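You operate a simulated robot arm through the tools that you are given. There is no shell and no other tool.

Carry out the task below with a simulated two-armed robot. There is one attempt and no reset: what you move stays moved.

Task
Butter the middle of the round tin, holding it steady.
Fine: one hand holds the tin while the other brushes; red brush, butter from the yellow dish; tube base out on the island top first; brush back in the white crock. A coat counts when it lies all over at full strength: go over it till it gets no stronger.

It is judged by the outcome, as a careful person would: the job done as asked, and still so three seconds after it is handed in. It fails if anything else is knocked over, pushed out of place, dropped, spilled or broken.

Robot
Two 7-joint arms with two-finger parallel grippers on one trunk that stands fixed in place. Base frame: the origin is at the foot of the trunk, x ahead of it, y to its left, z up; the work surface is at about z = 0.93. Readings come in m, degrees, newtons and seconds.
The left shoulder is at [0.07, 0.174, 1.44], the right one opposite. With the tool pointing down near the work surface each hand reaches from about 0.1 to 0.84 m from the base axis, measured 20 degrees to its own side. Payload 3.91 kg a hand.
The tool frame of a hand sits at the grasp point between the pads (the TCP): z along the fingers, y along the line on which they close. The tips reach 0.03 m beyond it. The gripper opens to 0.11 m. The fingers are 0.02 m wide and 0.01 m thick; the gripper's body (0.048 by 0.112 m) begins 0.055 m behind the TCP.
Orientation is that of the tool frame in the base frame, as a unit quaternion [w, x, y, z]. With the fingers straight down and closing along the base's y, the tool's x points along the base's -x, its y along +y and its z along -z.

Tools
- The arms move only by the tool drive_tool. It takes "left_targets", "right_targets" or both (then of equal length, played together; a hand with none holds still); each is text: rows parted by semicolons, each of 7 numbers parted by spaces: the shift along the tool's x, y, z in m, then the turn, a rotation vector about the tool's x, y, z in degrees, then the gripper command, from -1 (shut) to 1 (fully open), values between in proportion. In form: tx ty tz ax ay az fingers; .... A call has 1 to 20 rows; each row is the pose to reach, as a shift and turn from the pose commanded when the call began, along the tool's axes at that moment. Each row takes 0.2 s and may step no farther than 0.05 m and 8.6 degrees from the row before; otherwise, or with a gripper value out of range, the whole call is refused. A pose out of reach is approached as far as the arm can. The call stops where the force on the tool passes 80 N (or 10 N more than at its start, if that is more) or the arm is blocked; 0.2 s more then pass. The fingers move at their own pace (about 0.108 m/s each) and stop on an object; they squeeze with about 24 N. The grip force told is the motor's: it shows also when the fingers shut on nothing. Time passes only in rows, and 0.2 s behind the last, so rows that repeat a pose let the fingers close. The reply holds the time, the measured pose of the TCP, the force on the tool along the base axes, the opening and the grip force, in the units named above and with some noise, with the torque about the TCP (base axes, N m) and any sound that the robot's microphone picked up, and new pictures: "show" is both (left out), scene, wrist or none (wrist: the cameras of the hands that moved).
- Cameras (640 x 400 px; columns grow to the right, rows downward): "scene" is now at [0.13, -0.0134, 1.6725]; the picture's right is [-0.16, -0.99, -0.00], its down [-0.74, 0.12, -0.66] and it looks along [0.65, -0.10, -0.75] (base axes); focal length 338 px, centre (320, 200). "left" rides on the left gripper at [0.08, -0.014, -0.114] in its tool frame; the picture's right is [0.18, 0.98, 0.00], its down [-0.78, 0.14, -0.62] and it looks along [-0.61, 0.11, 0.79] (tool axes); focal length 243 px, centre (320, 200). "right" rides on the right gripper at [0.08, 0.014, -0.114] in its tool frame; the picture's right is [-0.18, 0.98, 0.00], its down [-0.78, -0.14, -0.62] and it looks along [-0.61, -0.11, 0.79] (tool axes); focal length 243 px, centre (320, 200). There is no depth. A picture from a camera that has moved, and an enlarged one, comes with that camera's place and axes in the base frame and with its lens.
- raise_lower(by): slides the trunk up (or, below 0, down) by that many m; the arms and the scene camera ride with it, the base frame stays. It gives what a move gives, with no picture.
- turn_head(pan, tilt): turns the head with the scene camera to pan (to the left, within 86 degrees either way) and tilt (down, from -29 to 69), counted from straight ahead of the robot. It gives what a move gives, and a new picture of the scene camera.
- zoom(camera, box): a new picture of the part [left, top, right, bottom] of that camera's present view, enlarged. No time passes.
- close_job(): hands the job in; it is judged then, once.

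Places have to be worked out from the pictures, the camera data and where the tool is seen. Open the grippers and draw the arms clear of the work before you hand the job in, unless the task says otherwise.

The tools are called after "Request:" as name(argument=value, ...) on one line, values as JSON. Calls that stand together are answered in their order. drive_tool: Moves the arms, as the interface text tells. Its arguments: {"type":"object","properties":{"left_targets":{"type":"string"},"right_targets":{"type":"string"},"show":{"type":"string","enum":["both","scene","wrist","none"]}},"required":[]} The other tools are called the same way: raise_lower (by) moves the trunk up or down; turn_head (pan, tilt) turns the head that bears the scene camera; zoom (camera, box) takes an enlarged picture of a part of a camera's view; close_job () hands the job in.

At the start:

```text
t: 0.0
left_eef_pos: [0.6415, 0.0613, 1.3151]
left_tcp_rot: [0.0, 0.0, 1.0, 0.001]
left_contact_force: [-0.4, 0.5, 0.0]
left_torque: [0.04, 0.01, 0.0]
left_opening: 0.1099
left_grip_force: 0.0
right_eef_pos: [0.4337, -0.2504, 1.3695]
right_tcp_rot: [0.0, 0.001, 1.0, 0.0]
right_contact_force: [0.7, 0.2, 0.4]
right_torque: [-0.03, -0.05, 0.04]
right_opening: 0.1099
right_grip_force: 0.0
trunk travel left (down, up): [-0.875, 0.065]
head pan, tilt (commanded): [-9.1, 48.4]
```

scene: 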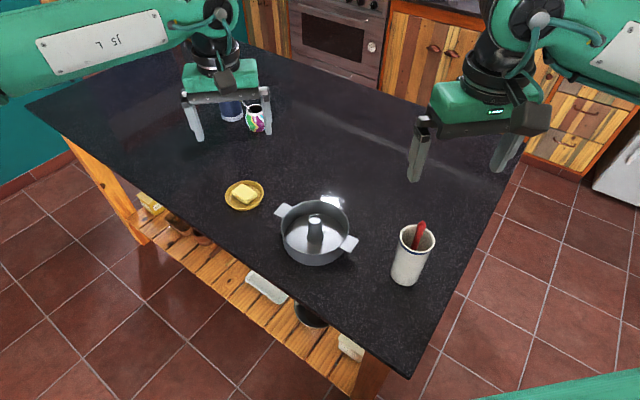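
right: 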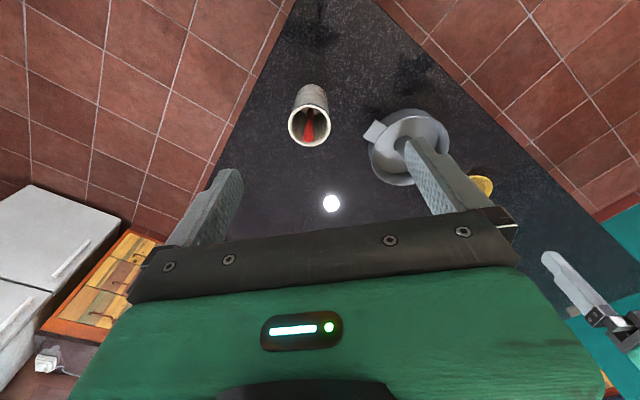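
left: 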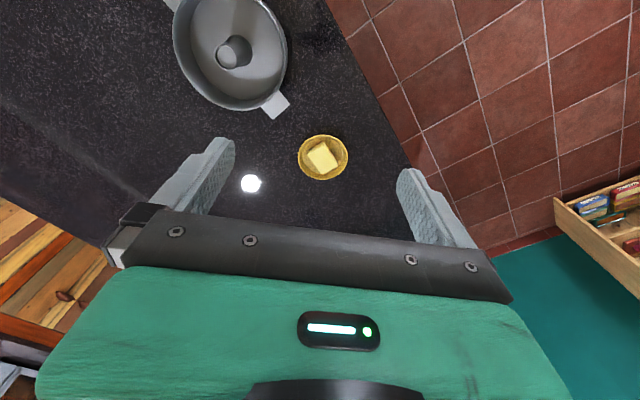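

The scene shows the round tin with a tube in its middle, the yellow dish of butter, and a white crock with a red brush. I'll zoom in on each before planning.

Request:
zoom(camera="scene", box=[260, 180, 380, 280])

Request:
zoom(camera="scene", box=[370, 200, 470, 300])

Request:
zoom(camera="scene", box=[200, 160, 300, 230])

Request:
zoom(camera="left", box=[150, 0, 390, 200])

Request:
zoom(camera="right", box=[270, 60, 510, 210])

```text
4.00 times, centred on (320, 230) of scene
camera zoom: at [0.13, -0.0134, 1.6725], right [-0.16, -0.99, 0.0], down [-0.74, 0.12, -0.66], along [0.65, -0.1, -0.75], focal length 1350 px, centre (320, 80)
```

zoom: 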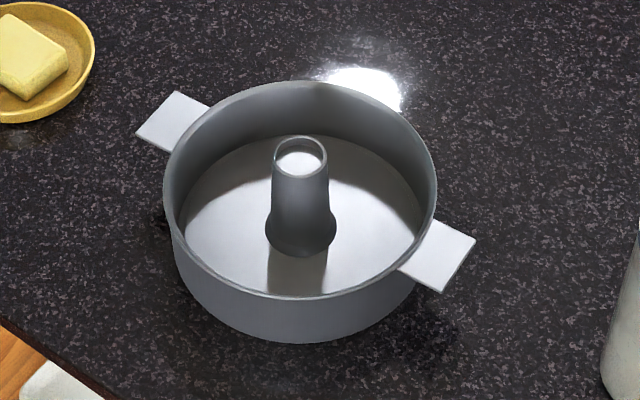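

```text
4.00 times, centred on (420, 250) of scene
camera zoom: at [0.13, -0.0134, 1.6725], right [-0.16, -0.99, 0.0], down [-0.74, 0.12, -0.66], along [0.65, -0.1, -0.75], focal length 1350 px, centre (-80, 0)
```

zoom: 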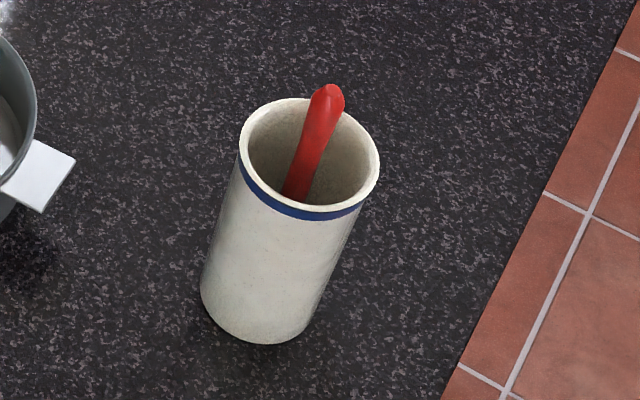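

```text
5.71 times, centred on (250, 195) of scene
camera zoom: at [0.13, -0.0134, 1.6725], right [-0.16, -0.99, 0.0], down [-0.74, 0.12, -0.66], along [0.65, -0.1, -0.75], focal length 1929 px, centre (720, 229)
```

zoom: 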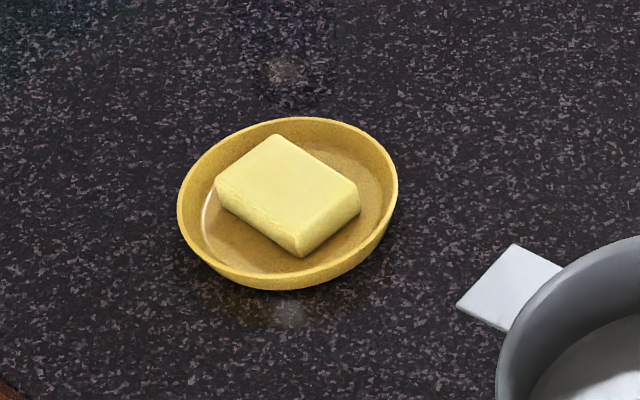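

```text
2.00 times, centred on (270, 100) of left
camera zoom: at [0.5625, 0.0461, 1.4289], right [-0.18, 0.98, 0.0], down [0.78, 0.14, 0.62], along [0.61, 0.11, -0.79], focal length 485 px, centre (420, 400)
```

zoom: 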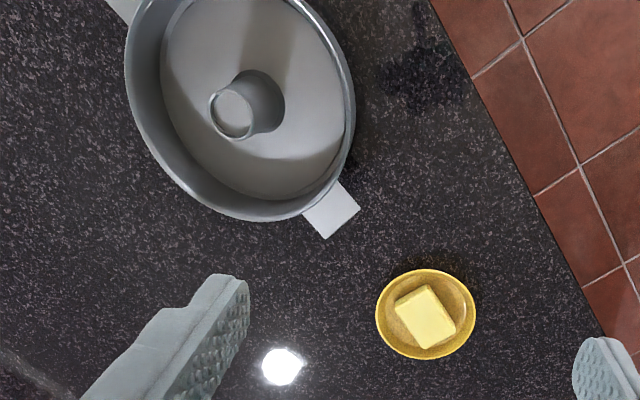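

```text
2.67 times, centred on (390, 135) of right
camera zoom: at [0.3544, -0.2359, 1.4818], right [0.18, 0.98, 0.0], down [0.78, -0.14, 0.61], along [0.61, -0.11, -0.79], focal length 647 px, centre (133, 373)
```

zoom: 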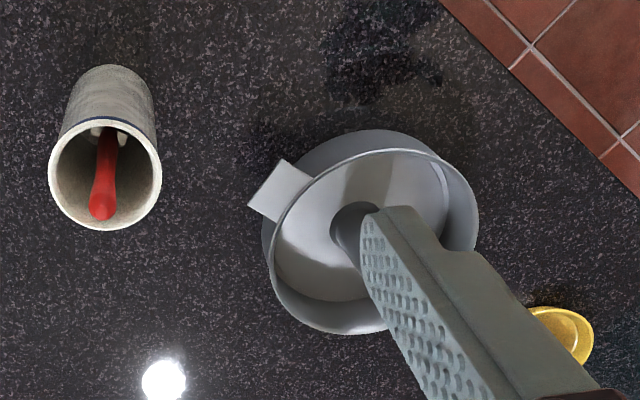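

The tube top works out at about (0.636, -0.079, 1.027). The dish is near (0.82, 0.10), the crock rim near (0.50, -0.28, 1.093), and the brush tip near z 1.157. I'll move the left hand aside and bring the right hand above the tin for a closer look.

Request:
drive_tool(left_targets="0.01 0.04 -0.01 0 0 0 1; 0.02 0.08 -0.02 0 0 0 1; 0.03 0.12 -0.03 0 0 0 1; 0.04 0.16 -0.04 0 0 0 1; 0.05 0.20 -0.05 0 0 0 1; 0.05 0.20 -0.05 0 0 0 1; 0.05 0.20 -0.05 0 0 0 1; 0.05 0.20 -0.05 0 0 0 1; 0.05 0.20 -0.05 0 0 0 1", right_targets="0 0 0 0 0 0 1; -0.02 0.01 0.01 0 0 0 1; -0.05 0.03 0.03 0 0 0 1; -0.08 0.05 0.05 0 0 0 1; -0.11 0.075 0.07 0 0 0 1; -0.14 0.10 0.09 0 0 0 1; -0.17 0.125 0.11 0 0 0 1; -0.19 0.15 0.13 0 0 0 1; -0.202 0.171 0.15 0 0 0 1", show="both")

```text
t: 2.0
left_eef_pos: [0.5924, 0.2624, 1.3645]
left_tcp_rot: [0.0, 0.0, 1.0, -0.001]
left_contact_force: [-0.1, -0.2, 0.2]
left_torque: [-0.01, 0.03, 0.03]
left_opening: 0.11
left_grip_force: 0.0
right_eef_pos: [0.6363, -0.0783, 1.219]
right_tcp_rot: [0.0, 0.0, 1.0, 0.0]
right_contact_force: [0.6, 0.8, 0.1]
right_torque: [-0.02, 0.04, 0.02]
right_opening: 0.1101
right_grip_force: 0.2
trunk travel left (down, up): [-0.875, 0.065]
head pan, tilt (commanded): [-9.1, 48.4]
camera scene: at [0.1312, -0.0123, 1.6725], right [-0.16, -0.99, 0.0], down [-0.74, 0.12, -0.66], along [0.65, -0.11, -0.75], focal length 338 px, centre (320, 200)
camera right: at [0.5577, -0.0636, 1.3308], right [0.18, 0.98, 0.0], down [0.78, -0.14, 0.61], along [0.6, -0.11, -0.79], focal length 243 px, centre (320, 200)
camera left: at [0.5132, 0.2474, 1.4786], right [-0.18, 0.98, 0.0], down [0.78, 0.14, 0.61], along [0.6, 0.11, -0.79], focal length 243 px, centre (320, 200)
```

scene: 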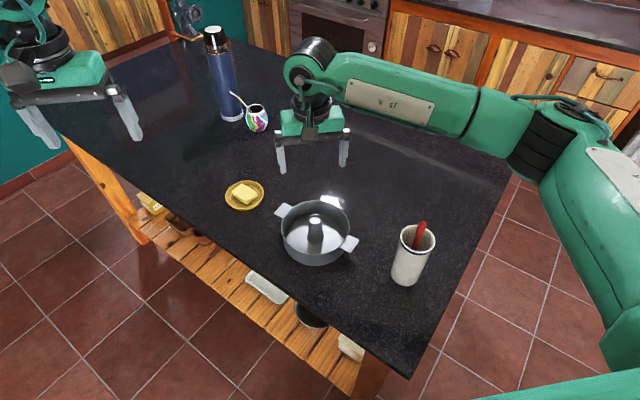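
right: 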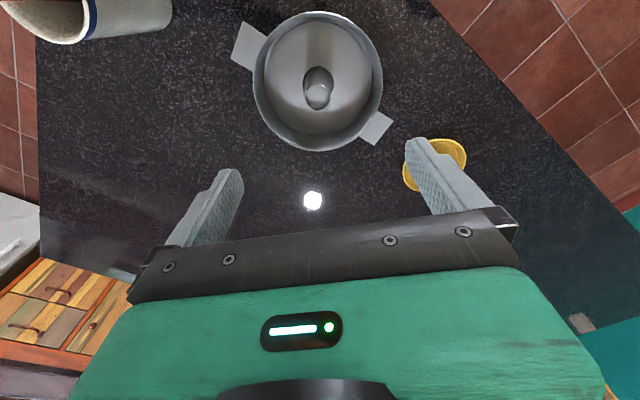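
left: 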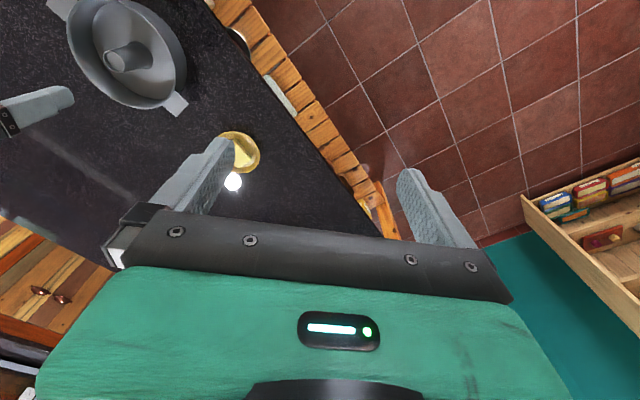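

The right hand now hangs over the tin. I'll zoom in on the tube, the tin floor and the tabs, and on the crock and dish.

Request:
zoom(camera="right", box=[220, 0, 420, 160])

Request:
zoom(camera="scene", box=[270, 190, 370, 270])

Request:
zoom(camera="left", box=[50, 0, 210, 120])

Request:
zoom(camera="left", box=[200, 110, 280, 200])

```text
2.50 times, centred on (320, 80) of right
camera zoom: at [0.5577, -0.0636, 1.3308], right [0.18, 0.98, 0.0], down [0.78, -0.14, 0.61], along [0.6, -0.11, -0.79], focal length 606 px, centre (320, 500)
```

zoom: 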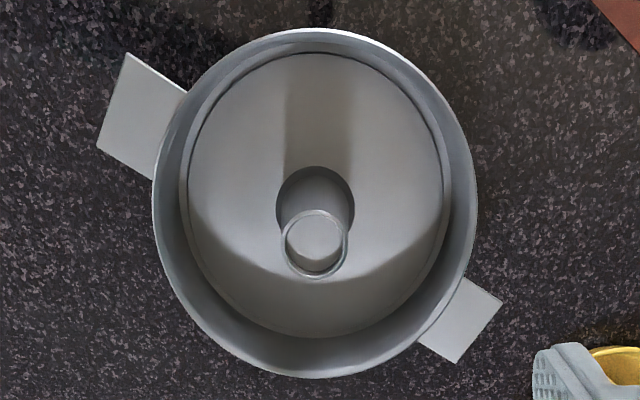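

```text
5.00 times, centred on (320, 230) of scene
camera zoom: at [0.1312, -0.0123, 1.6725], right [-0.16, -0.99, 0.0], down [-0.74, 0.12, -0.66], along [0.65, -0.11, -0.75], focal length 1688 px, centre (320, 50)
```

zoom: 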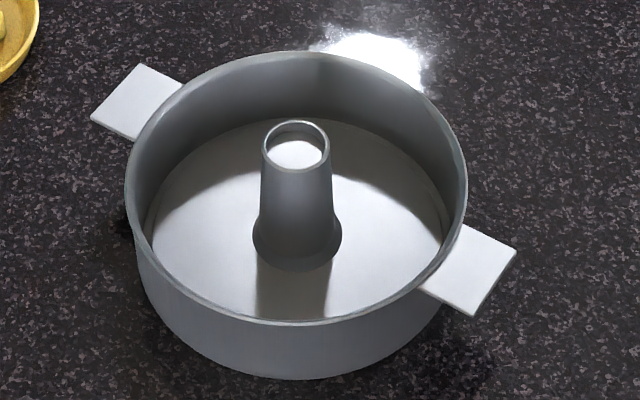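

```text
3.33 times, centred on (130, 60) of left
camera zoom: at [0.5132, 0.2474, 1.4786], right [-0.18, 0.98, 0.0], down [0.78, 0.14, 0.61], along [0.6, 0.11, -0.79], focal length 809 px, centre (953, 667)
```

zoom: 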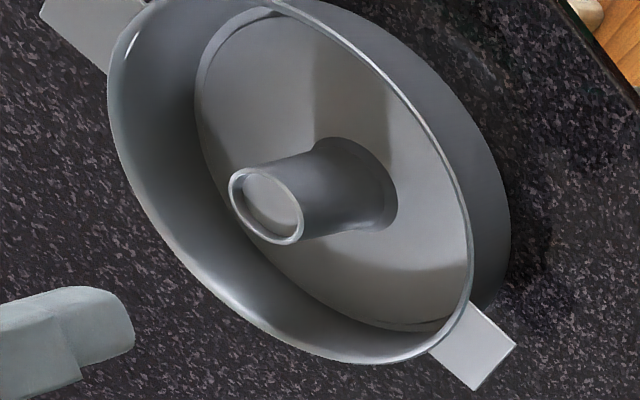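

```text
4.44 times, centred on (240, 155) of left
camera zoom: at [0.5132, 0.2474, 1.4786], right [-0.18, 0.98, 0.0], down [0.78, 0.14, 0.61], along [0.6, 0.11, -0.79], focal length 1078 px, centre (676, 400)
```

zoom: 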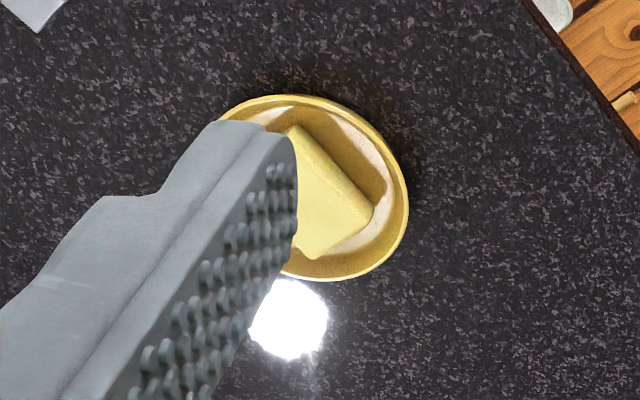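

The tin's outer diameter is about 0.172 and its rim is at z ≈ 0.99. A loose disc with a tube (top at (0.638, -0.0815, 1.025)) lies inside it. I'll lower the right hand around the tube and close on it.

Request:
drive_tool(right_targets="-0.002 -0.003 0.05 0 0 0 0.6; -0.002 -0.003 0.09 0 0 0 0.4; -0.002 -0.003 0.13 0 0 0 0.4; -0.002 -0.003 0.165 0 0 0 0.4; -0.002 -0.003 0.195 0 0 0 0.4; -0.002 -0.003 0.216 0 0 0 0.4; -0.002 -0.003 0.216 0 0 0 0.4", show="both")

```text
refused: row 1 steps farther than a row can; nothing moved
```

The first row's step came out just over 0.05 m. I'll send the same move with a shorter first row.

Request:
drive_tool(right_targets="-0.002 -0.003 0.045 0 0 0 0.6; -0.002 -0.003 0.09 0 0 0 0.4; -0.002 -0.003 0.13 0 0 0 0.4; -0.002 -0.003 0.165 0 0 0 0.4; -0.002 -0.003 0.195 0 0 0 0.4; -0.002 -0.003 0.216 0 0 0 0.4; -0.002 -0.003 0.216 0 0 0 0.4", show="both")

```text
t: 3.6
left_eef_pos: [0.5913, 0.261, 1.3651]
left_tcp_rot: [0.0, 0.0, 1.0, 0.0]
left_contact_force: [0.3, -0.1, -0.3]
left_torque: [-0.01, -0.01, 0.02]
left_opening: 0.11
left_grip_force: 0.1
right_eef_pos: [0.6365, -0.0829, 1.0035]
right_tcp_rot: [0.0, 0.001, 1.0, 0.001]
right_contact_force: [0.9, 0.4, -0.4]
right_torque: [0.01, 0.02, 0.01]
right_opening: 0.077
right_grip_force: 0.0
trunk travel left (down, up): [-0.875, 0.065]
head pan, tilt (commanded): [-9.1, 48.4]
camera scene: at [0.1298, -0.0132, 1.6726], right [-0.16, -0.99, 0.0], down [-0.74, 0.12, -0.66], along [0.66, -0.1, -0.75], focal length 338 px, centre (320, 200)
camera right: at [0.5575, -0.0676, 1.115], right [0.18, 0.98, 0.0], down [0.78, -0.14, 0.62], along [0.61, -0.11, -0.79], focal length 243 px, centre (320, 200)
```

scene: 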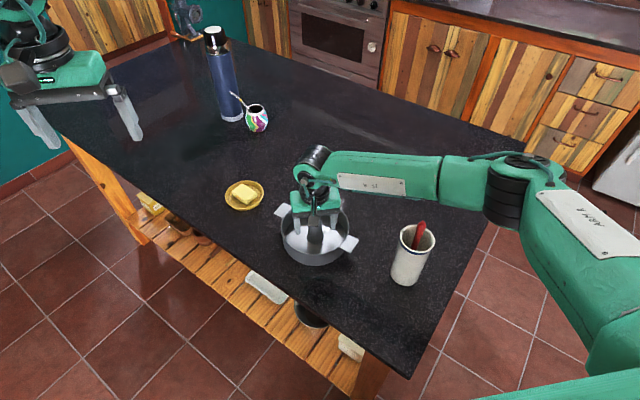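
right: 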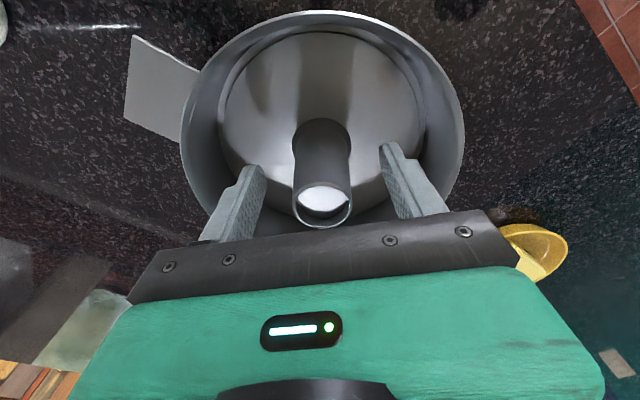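

The fingers stand on either side of the tube. I'll close on it, then lift slowly by 25 mm to see whether the disc comes free of the tin.

Request:
drive_tool(right_targets="0 0 0 0 0 0 0; 0 0 0 0 0 0 -0.5; 0 0 0 0 0 0 -1; 0 0 0 0 0 0 -1; 0 0 -0.004 0 0 0 -1; 0 0 -0.008 0 0 0 -1; 0 0 -0.012 0 0 0 -1; 0 0 -0.018 0 0 0 -1; 0 0 -0.025 0 0 0 -1", show="both")

Request:
zoom(camera="scene", box=[270, 170, 370, 270])

```text
t: 5.6
left_eef_pos: [0.5917, 0.2619, 1.3638]
left_tcp_rot: [0.0, -0.001, 1.0, 0.0]
left_contact_force: [0.3, -0.3, 0.4]
left_torque: [-0.01, 0.01, -0.02]
left_opening: 0.1101
left_grip_force: 0.1
right_eef_pos: [0.6376, -0.0836, 1.0285]
right_tcp_rot: [0.0, 0.001, 1.0, 0.0]
right_contact_force: [0.2, 0.3, -1.0]
right_torque: [0.0, 0.04, 0.01]
right_opening: 0.0364
right_grip_force: 23.9
trunk travel left (down, up): [-0.875, 0.065]
head pan, tilt (commanded): [-9.1, 48.4]
camera scene: at [0.13, -0.0131, 1.6725], right [-0.16, -0.99, 0.0], down [-0.74, 0.12, -0.66], along [0.65, -0.1, -0.75], focal length 338 px, centre (320, 200)
camera right: at [0.5583, -0.0678, 1.1411], right [0.18, 0.98, 0.0], down [0.78, -0.14, 0.62], along [0.61, -0.11, -0.79], focal length 243 px, centre (320, 200)
```

scene: 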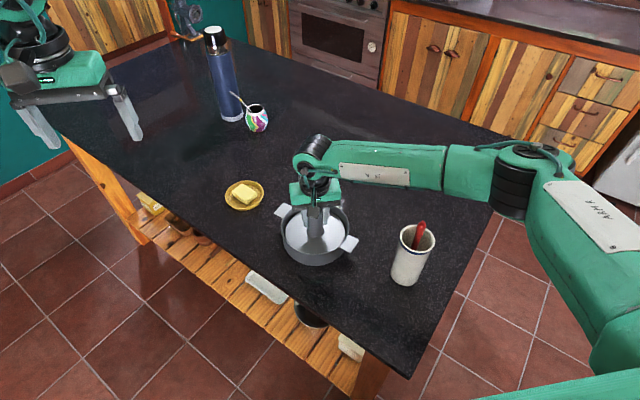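
right: 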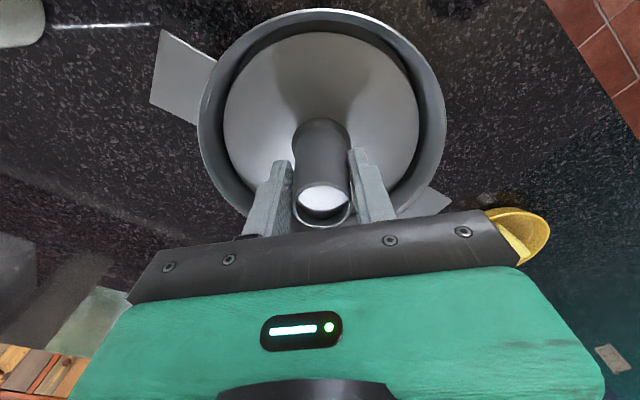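

```text
4.00 times, centred on (320, 220) of scene
camera zoom: at [0.13, -0.0131, 1.6725], right [-0.16, -0.99, 0.0], down [-0.74, 0.12, -0.66], along [0.65, -0.1, -0.75], focal length 1350 px, centre (320, 120)
```

zoom: 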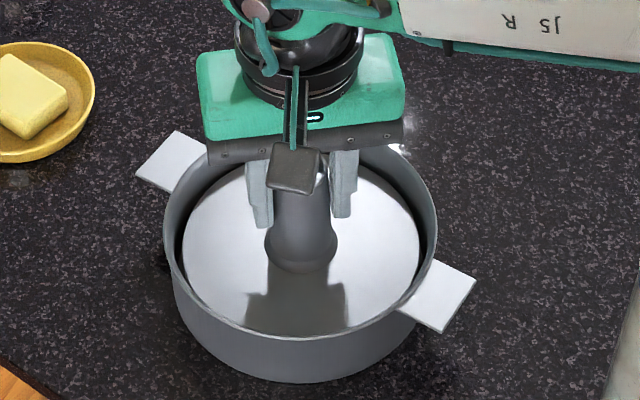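

The disc has come free on its own and the tin hasn't moved. I'll lift it clear of the rim and carry it over open island top to about (0.70, -0.34).

Request:
drive_tool(right_targets="0 0 -0.03 0 0 0 -1; 0 0 -0.06 0 0 0 -1; 0 0 -0.085 0 0 0 -1; -0.008 -0.03 -0.085 0 0 0 -1; -0.018 -0.07 -0.085 0 0 0 -1; -0.028 -0.11 -0.085 0 0 0 -1; -0.038 -0.15 -0.085 0 0 0 -1; -0.048 -0.19 -0.085 0 0 0 -1; -0.055 -0.225 -0.085 0 0 0 -1; -0.06 -0.25 -0.085 0 0 0 -1; -0.062 -0.257 -0.085 0 0 0 -1; -0.062 -0.257 -0.06 0 0 0 -1; -0.062 -0.257 -0.03 0 0 0 -1; -0.062 -0.257 -0.005 0 0 0 -1; -0.062 -0.257 0.01 0 0 0 -1; -0.062 -0.257 0.01 0 0 0 -1", show="both")

Request:
zoom(camera="scene", box=[270, 140, 450, 280])

```text
t: 9.0
left_eef_pos: [0.5913, 0.2623, 1.365]
left_tcp_rot: [-0.001, 0.0, 1.0, 0.0]
left_contact_force: [-0.2, -0.3, -0.1]
left_torque: [0.01, -0.01, 0.03]
left_opening: 0.1099
left_grip_force: 0.0
right_eef_pos: [0.6998, -0.34, 1.0186]
right_tcp_rot: [0.0, 0.002, 1.0, 0.0]
right_contact_force: [0.8, -0.2, -1.5]
right_torque: [-0.01, 0.01, -0.03]
right_opening: 0.0365
right_grip_force: 23.3
trunk travel left (down, up): [-0.875, 0.065]
head pan, tilt (commanded): [-9.1, 48.4]
camera scene: at [0.13, -0.0134, 1.6725], right [-0.16, -0.99, 0.0], down [-0.74, 0.12, -0.66], along [0.65, -0.1, -0.75], focal length 338 px, centre (320, 200)
camera right: at [0.6199, -0.3248, 1.1301], right [0.18, 0.98, 0.0], down [0.78, -0.14, 0.61], along [0.61, -0.11, -0.79], focal length 243 px, centre (320, 200)
```

scene: 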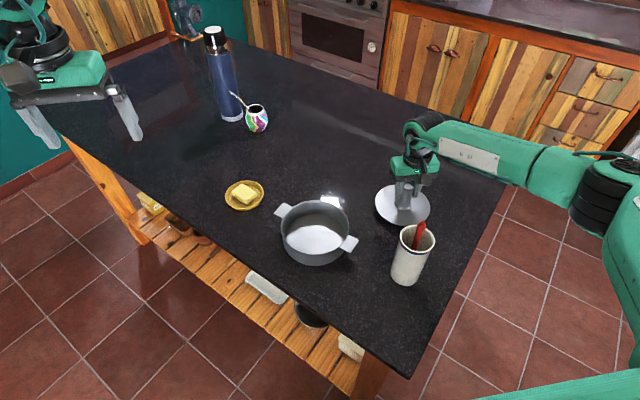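
right: 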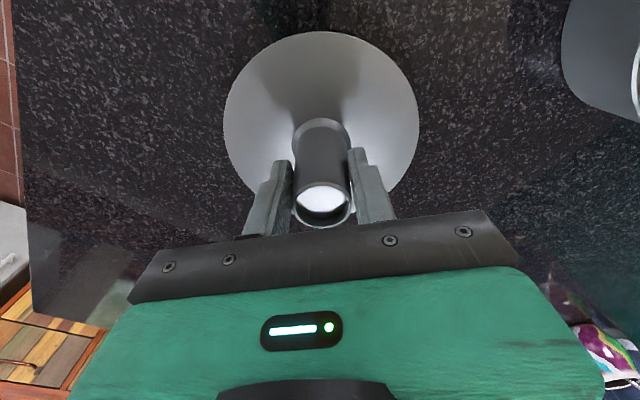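

```text
2.86 times, centred on (360, 210) of scene
camera zoom: at [0.13, -0.0134, 1.6725], right [-0.16, -0.99, 0.0], down [-0.74, 0.12, -0.66], along [0.65, -0.1, -0.75], focal length 964 px, centre (206, 171)
```

zoom: 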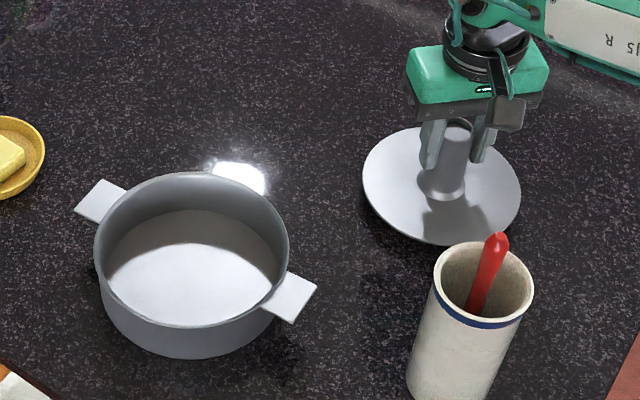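

The tin keeps a floor of its own, and the disc hangs about 18 mm above the island top. I'll lower it gently until contact shows.

Request:
drive_tool(right_targets="0 0 0.005 0 0 0 -1; 0 0 0.010 0 0 0 -1; 0 0 0.013 0 0 0 -1; 0 0 0.015 0 0 0 -1; 0 0 0.015 0 0 0 -1", show="wrist")

```text
t: 10.2
left_eef_pos: [0.5917, 0.2628, 1.3648]
left_tcp_rot: [0.0, 0.0, 1.0, 0.001]
left_contact_force: [-0.4, 0.2, -1.0]
left_torque: [0.03, 0.02, 0.01]
left_opening: 0.1098
left_grip_force: 0.0
right_eef_pos: [0.6995, -0.3387, 1.0046]
right_tcp_rot: [0.0, 0.0, 1.0, 0.0]
right_contact_force: [0.8, -0.8, -1.6]
right_torque: [0.0, -0.01, -0.01]
right_opening: 0.0361
right_grip_force: 24.2
trunk travel left (down, up): [-0.875, 0.065]
head pan, tilt (commanded): [-9.1, 48.4]
camera right: at [0.6201, -0.3247, 1.1154], right [0.18, 0.98, 0.0], down [0.78, -0.14, 0.61], along [0.6, -0.11, -0.79], focal length 243 px, centre (320, 200)
```

right: 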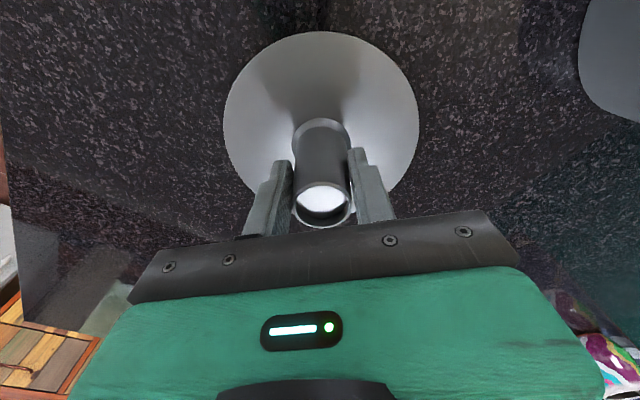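

There's still no contact, with the upward force steady at -1.6 N. I'll go on lowering in 1 mm steps.

Request:
drive_tool(right_targets="0 0 0.001 0 0 0 -1; 0 0 0.002 0 0 0 -1; 0 0 0.003 0 0 0 -1; 0 0 0.003 0 0 0 -1", show="none")

```text
t: 11.2
left_eef_pos: [0.5922, 0.2624, 1.3649]
left_tcp_rot: [0.0, 0.0, 1.0, 0.0]
left_contact_force: [0.0, 0.1, 0.3]
left_torque: [0.0, -0.02, 0.04]
left_opening: 0.1097
left_grip_force: 0.1
right_eef_pos: [0.6992, -0.3398, 1.0001]
right_tcp_rot: [0.0, 0.001, 1.0, 0.001]
right_contact_force: [0.8, -0.4, -1.8]
right_torque: [0.03, 0.01, 0.0]
right_opening: 0.0364
right_grip_force: 24.0
trunk travel left (down, up): [-0.875, 0.065]
head pan, tilt (commanded): [-9.1, 48.4]
```

Still free at z 1.000. I'll keep going down in small steps.

Request:
drive_tool(right_targets="0 0 0.001 0 0 0 -1; 0 0 0.001 0 0 0 -1; 0 0 0.002 0 0 0 -1; 0 0 0.002 0 0 0 -1", show="none")

```text
t: 12.2
left_eef_pos: [0.5918, 0.2623, 1.3649]
left_tcp_rot: [0.0, 0.0, 1.0, 0.0]
left_contact_force: [-0.2, 0.6, 0.0]
left_torque: [0.03, 0.01, -0.01]
left_opening: 0.11
left_grip_force: 0.1
right_eef_pos: [0.6989, -0.3381, 1.0002]
right_tcp_rot: [0.001, 0.001, 1.0, 0.001]
right_contact_force: [1.7, -1.5, 6.4]
right_torque: [-0.02, 0.32, 0.06]
right_opening: 0.0363
right_grip_force: 23.8
trunk travel left (down, up): [-0.875, 0.065]
head pan, tilt (commanded): [-9.1, 48.4]
```

Contact is felt (+6.4 N at z ≈ 1.000), so the base rests on the island. I'll open the fingers and rise straight up.

Request:
drive_tool(right_targets="0 0 -0.001 0 0 0 -0.6; 0 0 -0.001 0 0 0 -0.2; 0 0 -0.001 0 0 0 0.2; 0 0 -0.001 0 0 0 0.2; 0 0 -0.03 0 0 0 0.2; 0 0 -0.07 0 0 0 0.2; 0 0 -0.11 0 0 0 0.2; 0 0 -0.15 0 0 0 0.2; 0 0 -0.18 0 0 0 0.2", show="both")

Request:
zoom(camera="scene", box=[340, 150, 460, 250])

Request:
zoom(camera="scene", box=[270, 190, 370, 270])

```text
t: 14.2
left_eef_pos: [0.5918, 0.2624, 1.3655]
left_tcp_rot: [-0.001, 0.001, 1.0, -0.001]
left_contact_force: [-0.1, -0.2, 0.4]
left_torque: [-0.01, 0.0, 0.0]
left_opening: 0.1101
left_grip_force: 0.0
right_eef_pos: [0.6997, -0.3398, 1.1803]
right_tcp_rot: [0.0, 0.001, 1.0, 0.001]
right_contact_force: [0.2, 0.2, -0.4]
right_torque: [-0.02, 0.02, 0.0]
right_opening: 0.0664
right_grip_force: 0.0
trunk travel left (down, up): [-0.875, 0.065]
head pan, tilt (commanded): [-9.1, 48.4]
camera scene: at [0.1294, -0.0129, 1.6726], right [-0.16, -0.99, 0.0], down [-0.74, 0.12, -0.66], along [0.66, -0.1, -0.75], focal length 338 px, centre (320, 200)
camera right: at [0.6203, -0.3252, 1.2914], right [0.18, 0.98, 0.0], down [0.78, -0.14, 0.62], along [0.61, -0.11, -0.79], focal length 243 px, centre (320, 200)
```

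scene: 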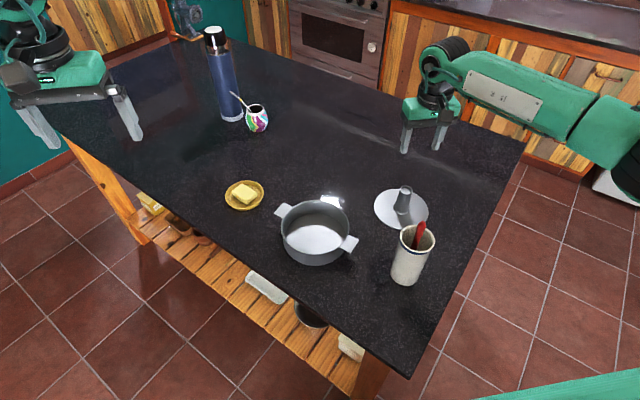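
right: 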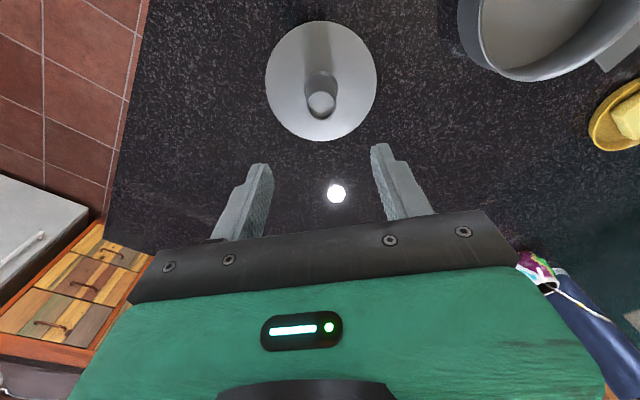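

```text
4.00 times, centred on (400, 200) of scene
camera zoom: at [0.1294, -0.0129, 1.6726], right [-0.16, -0.99, 0.0], down [-0.74, 0.12, -0.66], along [0.66, -0.1, -0.75], focal length 1350 px, centre (0, 200)
```

zoom: 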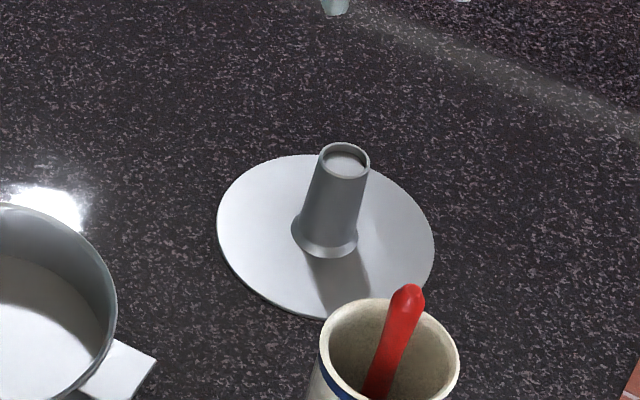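

```text
5.00 times, centred on (320, 230) of scene
camera zoom: at [0.1294, -0.0129, 1.6726], right [-0.16, -0.99, 0.0], down [-0.74, 0.12, -0.66], along [0.66, -0.1, -0.75], focal length 1688 px, centre (320, 50)
```

zoom: 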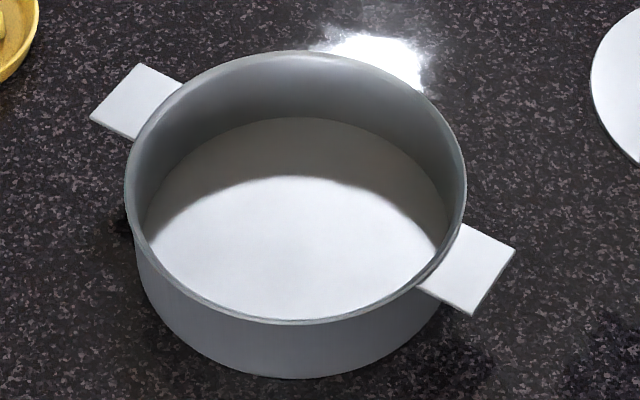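

The tube base stands on the island top and the tin floor is bare and clean. Next I'll pull the right hand back to the right and bring the left hand near the crock, so both wrist cameras can show how the brush leans.

Request:
drive_tool(right_targets="0 0 -0.045 0 0 0 0; 0.02 -0.02 -0.08 0 0 0 -0.5; 0.06 -0.04 -0.10 0 0 0 -1; 0.10 -0.06 -0.10 0 0 0 -1; 0.14 -0.08 -0.10 0 0 0 -1; 0.18 -0.10 -0.10 0 0 0 -1; 0.22 -0.12 -0.10 0 0 0 -1; 0.26 -0.14 -0.10 0 0 0 -1; 0.28 -0.16 -0.10 0 0 0 -1; 0.28 -0.18 -0.10 0 0 0 -1; 0.28 -0.19 -0.10 0 0 0 -1; 0.28 -0.19 -0.10 0 0 0 -1; 0.28 -0.19 -0.10 0 0 0 -1", left_targets="0 0 0 0 0 0 0.5; 0 0 0 0 0 0 0; 0 0 0 0 0 0 -0.5; 0.02 -0.03 0 0 0 0 -1; 0.04 -0.07 0.01 0 0 0 -1; 0.055 -0.11 0.015 0 0 0 -1; 0.07 -0.15 0.02 0 0 0 -1; 0.085 -0.19 0.03 0 0 0 -1; 0.10 -0.23 0.04 0 0 0 -1; 0.11 -0.27 0.05 0 0 0 -1; 0.125 -0.31 0.06 0 0 0 -1; 0.14 -0.345 0.06 0 0 0 -1; 0.14 -0.36 0.06 0 0 0 -1", show="both")

```text
t: 17.0
left_eef_pos: [0.4514, -0.0996, 1.3055]
left_tcp_rot: [0.0, -0.001, 1.0, 0.0]
left_contact_force: [0.2, 0.1, -0.8]
left_torque: [0.0, 0.0, 0.03]
left_opening: 0.0
left_grip_force: 24.0
right_eef_pos: [0.4188, -0.5285, 1.2782]
right_tcp_rot: [0.0, 0.001, 1.0, 0.002]
right_contact_force: [-0.4, 0.4, 0.7]
right_torque: [0.02, -0.02, 0.0]
right_opening: 0.0001
right_grip_force: 23.7
trunk travel left (down, up): [-0.875, 0.065]
head pan, tilt (commanded): [-9.1, 48.4]
camera scene: at [0.1304, -0.014, 1.6725], right [-0.16, -0.99, 0.0], down [-0.74, 0.12, -0.66], along [0.65, -0.1, -0.75], focal length 338 px, centre (320, 200)
camera right: at [0.3404, -0.5155, 1.3898], right [0.18, 0.98, 0.0], down [0.78, -0.14, 0.61], along [0.6, -0.11, -0.79], focal length 243 px, centre (320, 200)
camera left: at [0.3722, -0.115, 1.4191], right [-0.18, 0.98, 0.0], down [0.78, 0.14, 0.62], along [0.6, 0.11, -0.79], focal length 243 px, centre (320, 200)
```

scene: 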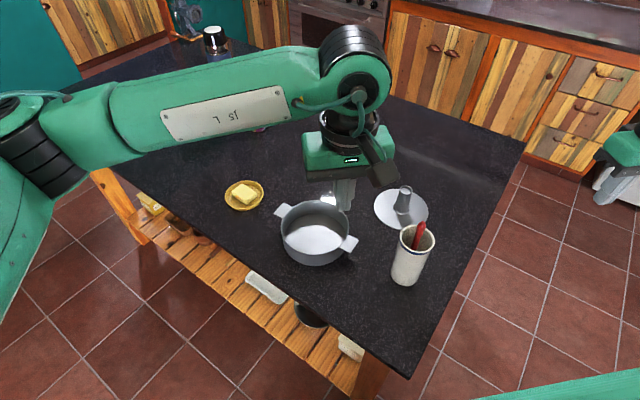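
right: 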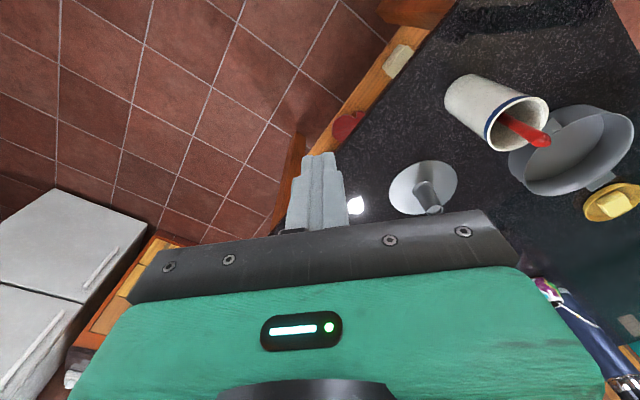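
left: 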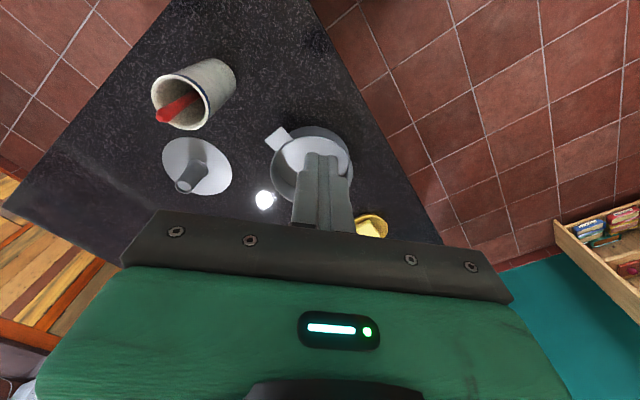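

Request:
zoom(camera="right", box=[430, 60, 570, 160])

Request:
zoom(camera="left", box=[140, 50, 250, 140])

Request:
zoom(camera="scene", box=[380, 205, 460, 285])

```text
4.00 times, centred on (500, 110) of right
camera zoom: at [0.3404, -0.5155, 1.3898], right [0.18, 0.98, 0.0], down [0.78, -0.14, 0.61], along [0.6, -0.11, -0.79], focal length 970 px, centre (-400, 560)
```

zoom: 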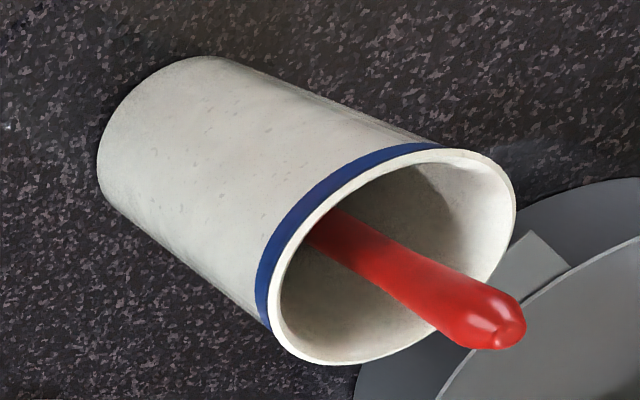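

```text
4.44 times, centred on (195, 95) of left
camera zoom: at [0.3722, -0.115, 1.4191], right [-0.18, 0.98, 0.0], down [0.78, 0.14, 0.62], along [0.6, 0.11, -0.79], focal length 1078 px, centre (876, 667)
```

zoom: 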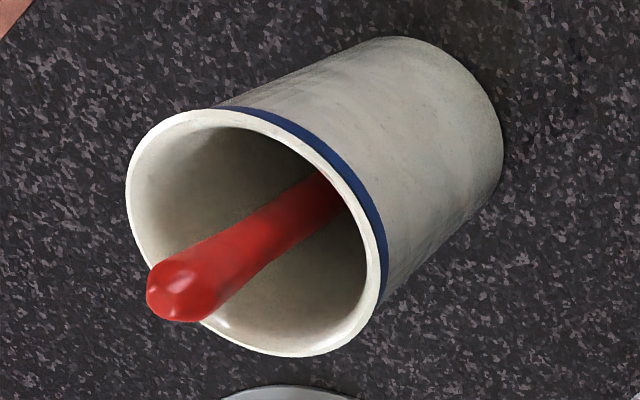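

```text
5.00 times, centred on (420, 245) of scene
camera zoom: at [0.1304, -0.014, 1.6725], right [-0.16, -0.99, 0.0], down [-0.74, 0.12, -0.66], along [0.65, -0.1, -0.75], focal length 1688 px, centre (-180, -25)
```

zoom: 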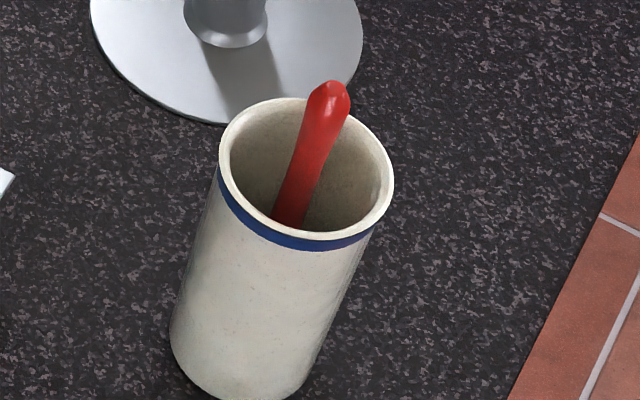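

The left and right views together place the crock rim centre near (0.501, -0.282, 1.081). The brush stands almost upright in it, with its tip at about (0.502, -0.283, 1.13). I'll bring the open left hand over the brush at a safe height and check the alignment.

Request:
drive_tool(left_targets="-0.01 -0.035 0.005 0 0 0 -0.6; -0.02 -0.075 0.01 0 0 0 -0.2; -0.035 -0.115 0.02 0 0 0 -0.2; -0.045 -0.15 0.03 0 0 0 -0.2; -0.05 -0.175 0.04 0 0 0 -0.2; -0.05 -0.183 0.05 0 0 0 -0.2; -0.05 -0.183 0.05 0 0 0 -0.2", right_targets="0 -0.03 0 0 0 0 -1; 0 -0.06 0 0 0 0 -1; 0 -0.08 0 0 0 0 -1; 0 -0.08 0 0 0 0 -1; 0 -0.08 0 0 0 0 -1; 0 -0.08 0 0 0 0 -1; 0 -0.08 0 0 0 0 -1", show="both")

Request:
zoom(camera="left", box=[220, 60, 420, 220])

Request:
zoom(camera="scene", box=[370, 170, 470, 290])

Request:
zoom(camera="right", box=[440, 40, 640, 180])

```text
t: 18.6
left_eef_pos: [0.5013, -0.2813, 1.2552]
left_tcp_rot: [0.0, 0.0, 1.0, 0.0]
left_contact_force: [-0.1, 0.3, 0.6]
left_torque: [0.02, -0.02, -0.02]
left_opening: 0.0438
left_grip_force: 0.0
right_eef_pos: [0.4187, -0.6089, 1.2791]
right_tcp_rot: [0.0, 0.001, 1.0, 0.001]
right_contact_force: [0.3, 0.2, -0.2]
right_torque: [-0.01, 0.0, -0.01]
right_opening: 0.0002
right_grip_force: 23.9
trunk travel left (down, up): [-0.875, 0.065]
head pan, tilt (commanded): [-9.1, 48.4]
camera scene: at [0.1299, -0.0132, 1.6726], right [-0.16, -0.99, 0.0], down [-0.74, 0.12, -0.66], along [0.66, -0.1, -0.75], focal length 338 px, centre (320, 200)
camera right: at [0.3402, -0.5949, 1.3902], right [0.18, 0.98, 0.0], down [0.78, -0.14, 0.61], along [0.61, -0.11, -0.79], focal length 243 px, centre (320, 200)
camera left: at [0.4224, -0.2968, 1.3693], right [-0.18, 0.98, 0.0], down [0.78, 0.14, 0.62], along [0.61, 0.11, -0.79], focal length 243 px, centre (320, 200)
```

scene: 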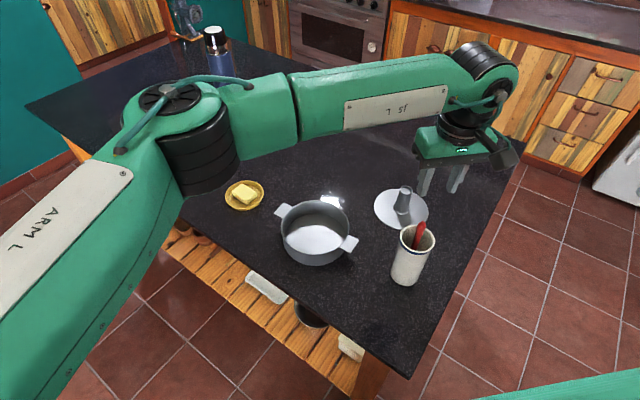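
right: 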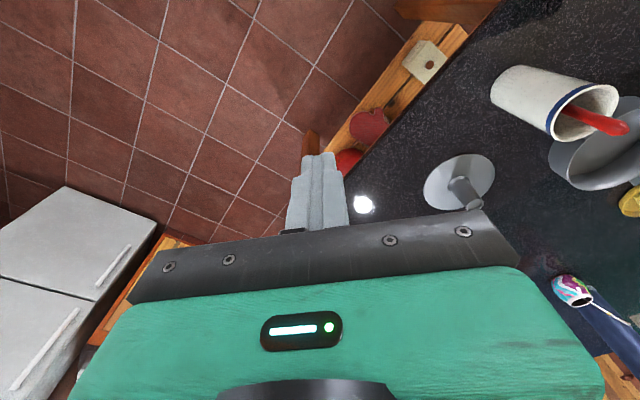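
left: 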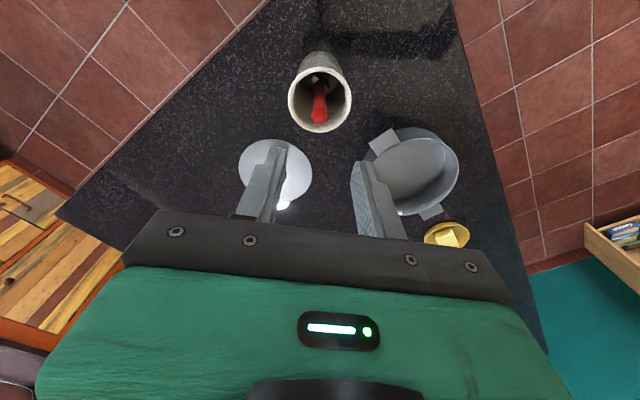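

```text
2.50 times, centred on (320, 140) of left
camera zoom: at [0.4224, -0.2968, 1.3693], right [-0.18, 0.98, 0.0], down [0.78, 0.14, 0.62], along [0.61, 0.11, -0.79], focal length 606 px, centre (320, 350)
```

zoom: 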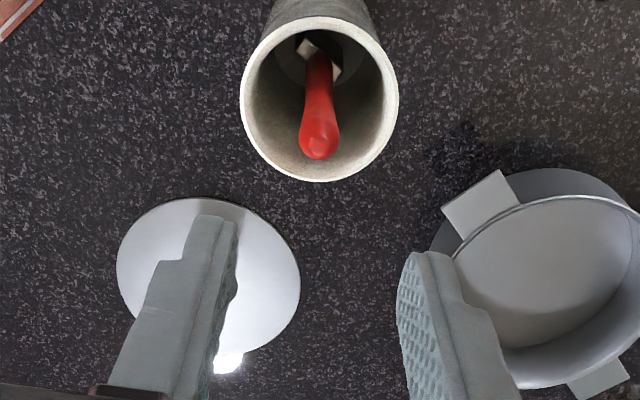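

```text
3.33 times, centred on (420, 230) of scene
camera zoom: at [0.1299, -0.0132, 1.6726], right [-0.16, -0.99, 0.0], down [-0.74, 0.12, -0.66], along [0.66, -0.1, -0.75], focal length 1125 px, centre (-13, 100)
```

zoom: 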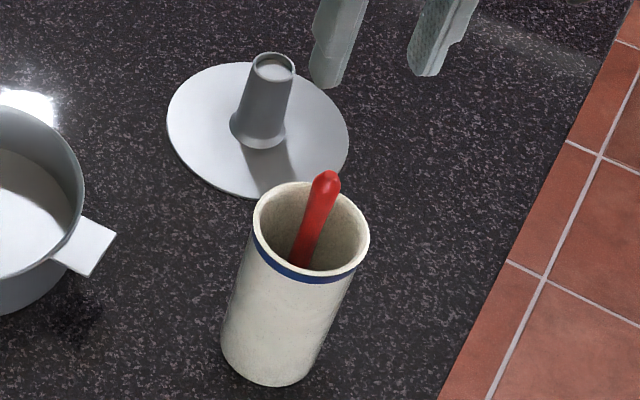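

```text
2.86 times, centred on (540, 110) of right
camera zoom: at [0.3402, -0.5949, 1.3902], right [0.18, 0.98, 0.0], down [0.78, -0.14, 0.61], along [0.61, -0.11, -0.79], focal length 693 px, centre (-309, 457)
```

zoom: 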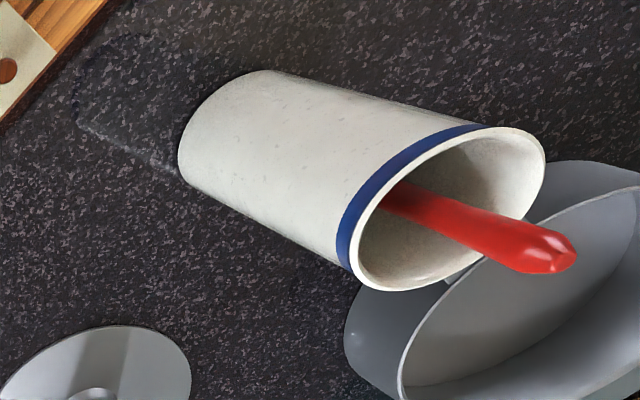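

From the latest left and right views the brush tip is at about (0.503, -0.2825, 1.13), right under the left hand. I'll lower the hand until the fingertips stand just above the crock rim, still open.

Request:
drive_tool(left_targets="-0.001 -0.001 0.04 0 0 0 -0.2; -0.001 -0.001 0.08 0 0 0 -0.2; -0.001 -0.001 0.105 0 0 0 -0.2; -0.001 -0.001 0.125 0 0 0 -0.2; -0.001 -0.001 0.135 0 0 0 -0.2; -0.001 -0.001 0.135 0 0 0 -0.2", show="both")

Request:
zoom(camera="left", box=[240, 80, 400, 220])

Request:
zoom(camera="scene", box=[370, 190, 470, 290])

Request:
zoom(camera="right", box=[460, 40, 640, 180])

```text
t: 20.0
left_eef_pos: [0.503, -0.283, 1.1197]
left_tcp_rot: [0.0, 0.0, 1.0, -0.001]
left_contact_force: [-0.3, 0.1, 0.0]
left_torque: [0.04, -0.01, 0.0]
left_opening: 0.0443
left_grip_force: 0.0
right_eef_pos: [0.4191, -0.609, 1.2782]
right_tcp_rot: [0.0, 0.001, 1.0, 0.001]
right_contact_force: [-0.9, 0.3, -0.9]
right_torque: [-0.02, -0.02, 0.01]
right_opening: 0.0
right_grip_force: 24.5
trunk travel left (down, up): [-0.875, 0.065]
head pan, tilt (commanded): [-9.1, 48.4]
camera scene: at [0.1296, -0.0134, 1.6726], right [-0.16, -0.99, 0.0], down [-0.74, 0.12, -0.66], along [0.66, -0.1, -0.75], focal length 338 px, centre (320, 200)
camera left: at [0.424, -0.2976, 1.2342], right [-0.18, 0.98, 0.0], down [0.78, 0.14, 0.62], along [0.61, 0.11, -0.79], focal length 243 px, centre (320, 200)
```

scene: 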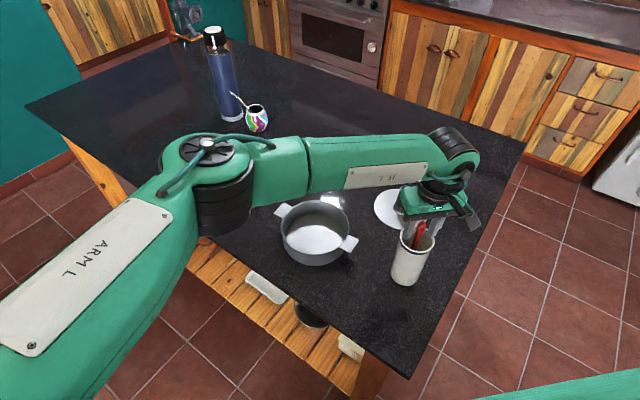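
left: 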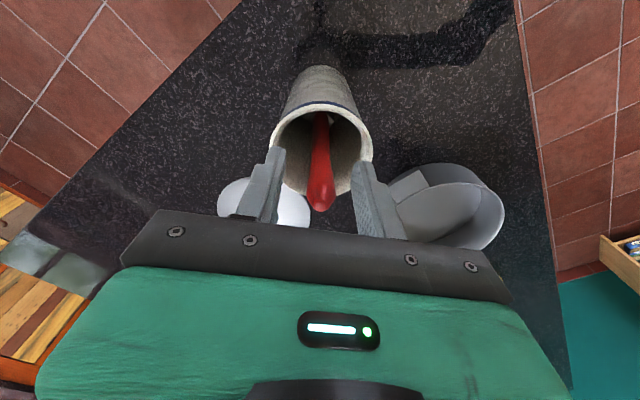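

```text
2.86 times, centred on (320, 150) of left
camera zoom: at [0.424, -0.2976, 1.2342], right [-0.18, 0.98, 0.0], down [0.78, 0.14, 0.62], along [0.61, 0.11, -0.79], focal length 693 px, centre (320, 343)
```

zoom: 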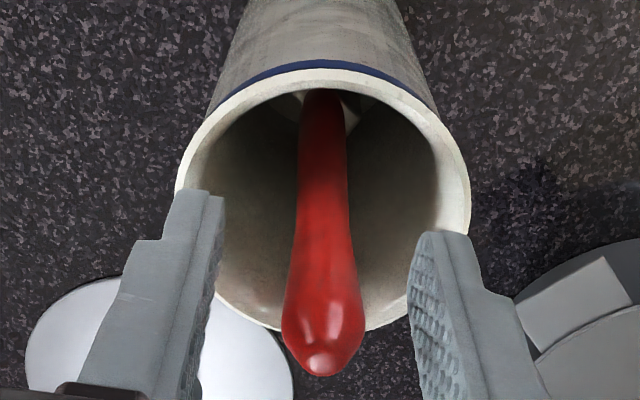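

```text
4.00 times, centred on (420, 240) of scene
camera zoom: at [0.1296, -0.0134, 1.6726], right [-0.16, -0.99, 0.0], down [-0.74, 0.12, -0.66], along [0.66, -0.1, -0.75], focal length 1350 px, centre (-80, 40)
```

zoom: 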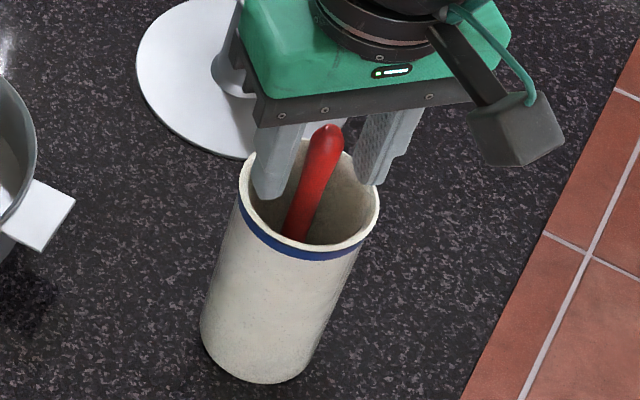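

```text
2.86 times, centred on (550, 110) of right
camera zoom: at [0.34, -0.5951, 1.3902], right [0.18, 0.98, 0.0], down [0.78, -0.14, 0.62], along [0.61, -0.11, -0.79], focal length 693 px, centre (-337, 457)
```

zoom: 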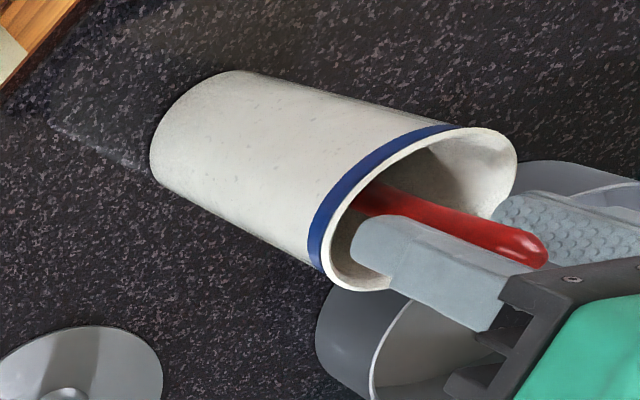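

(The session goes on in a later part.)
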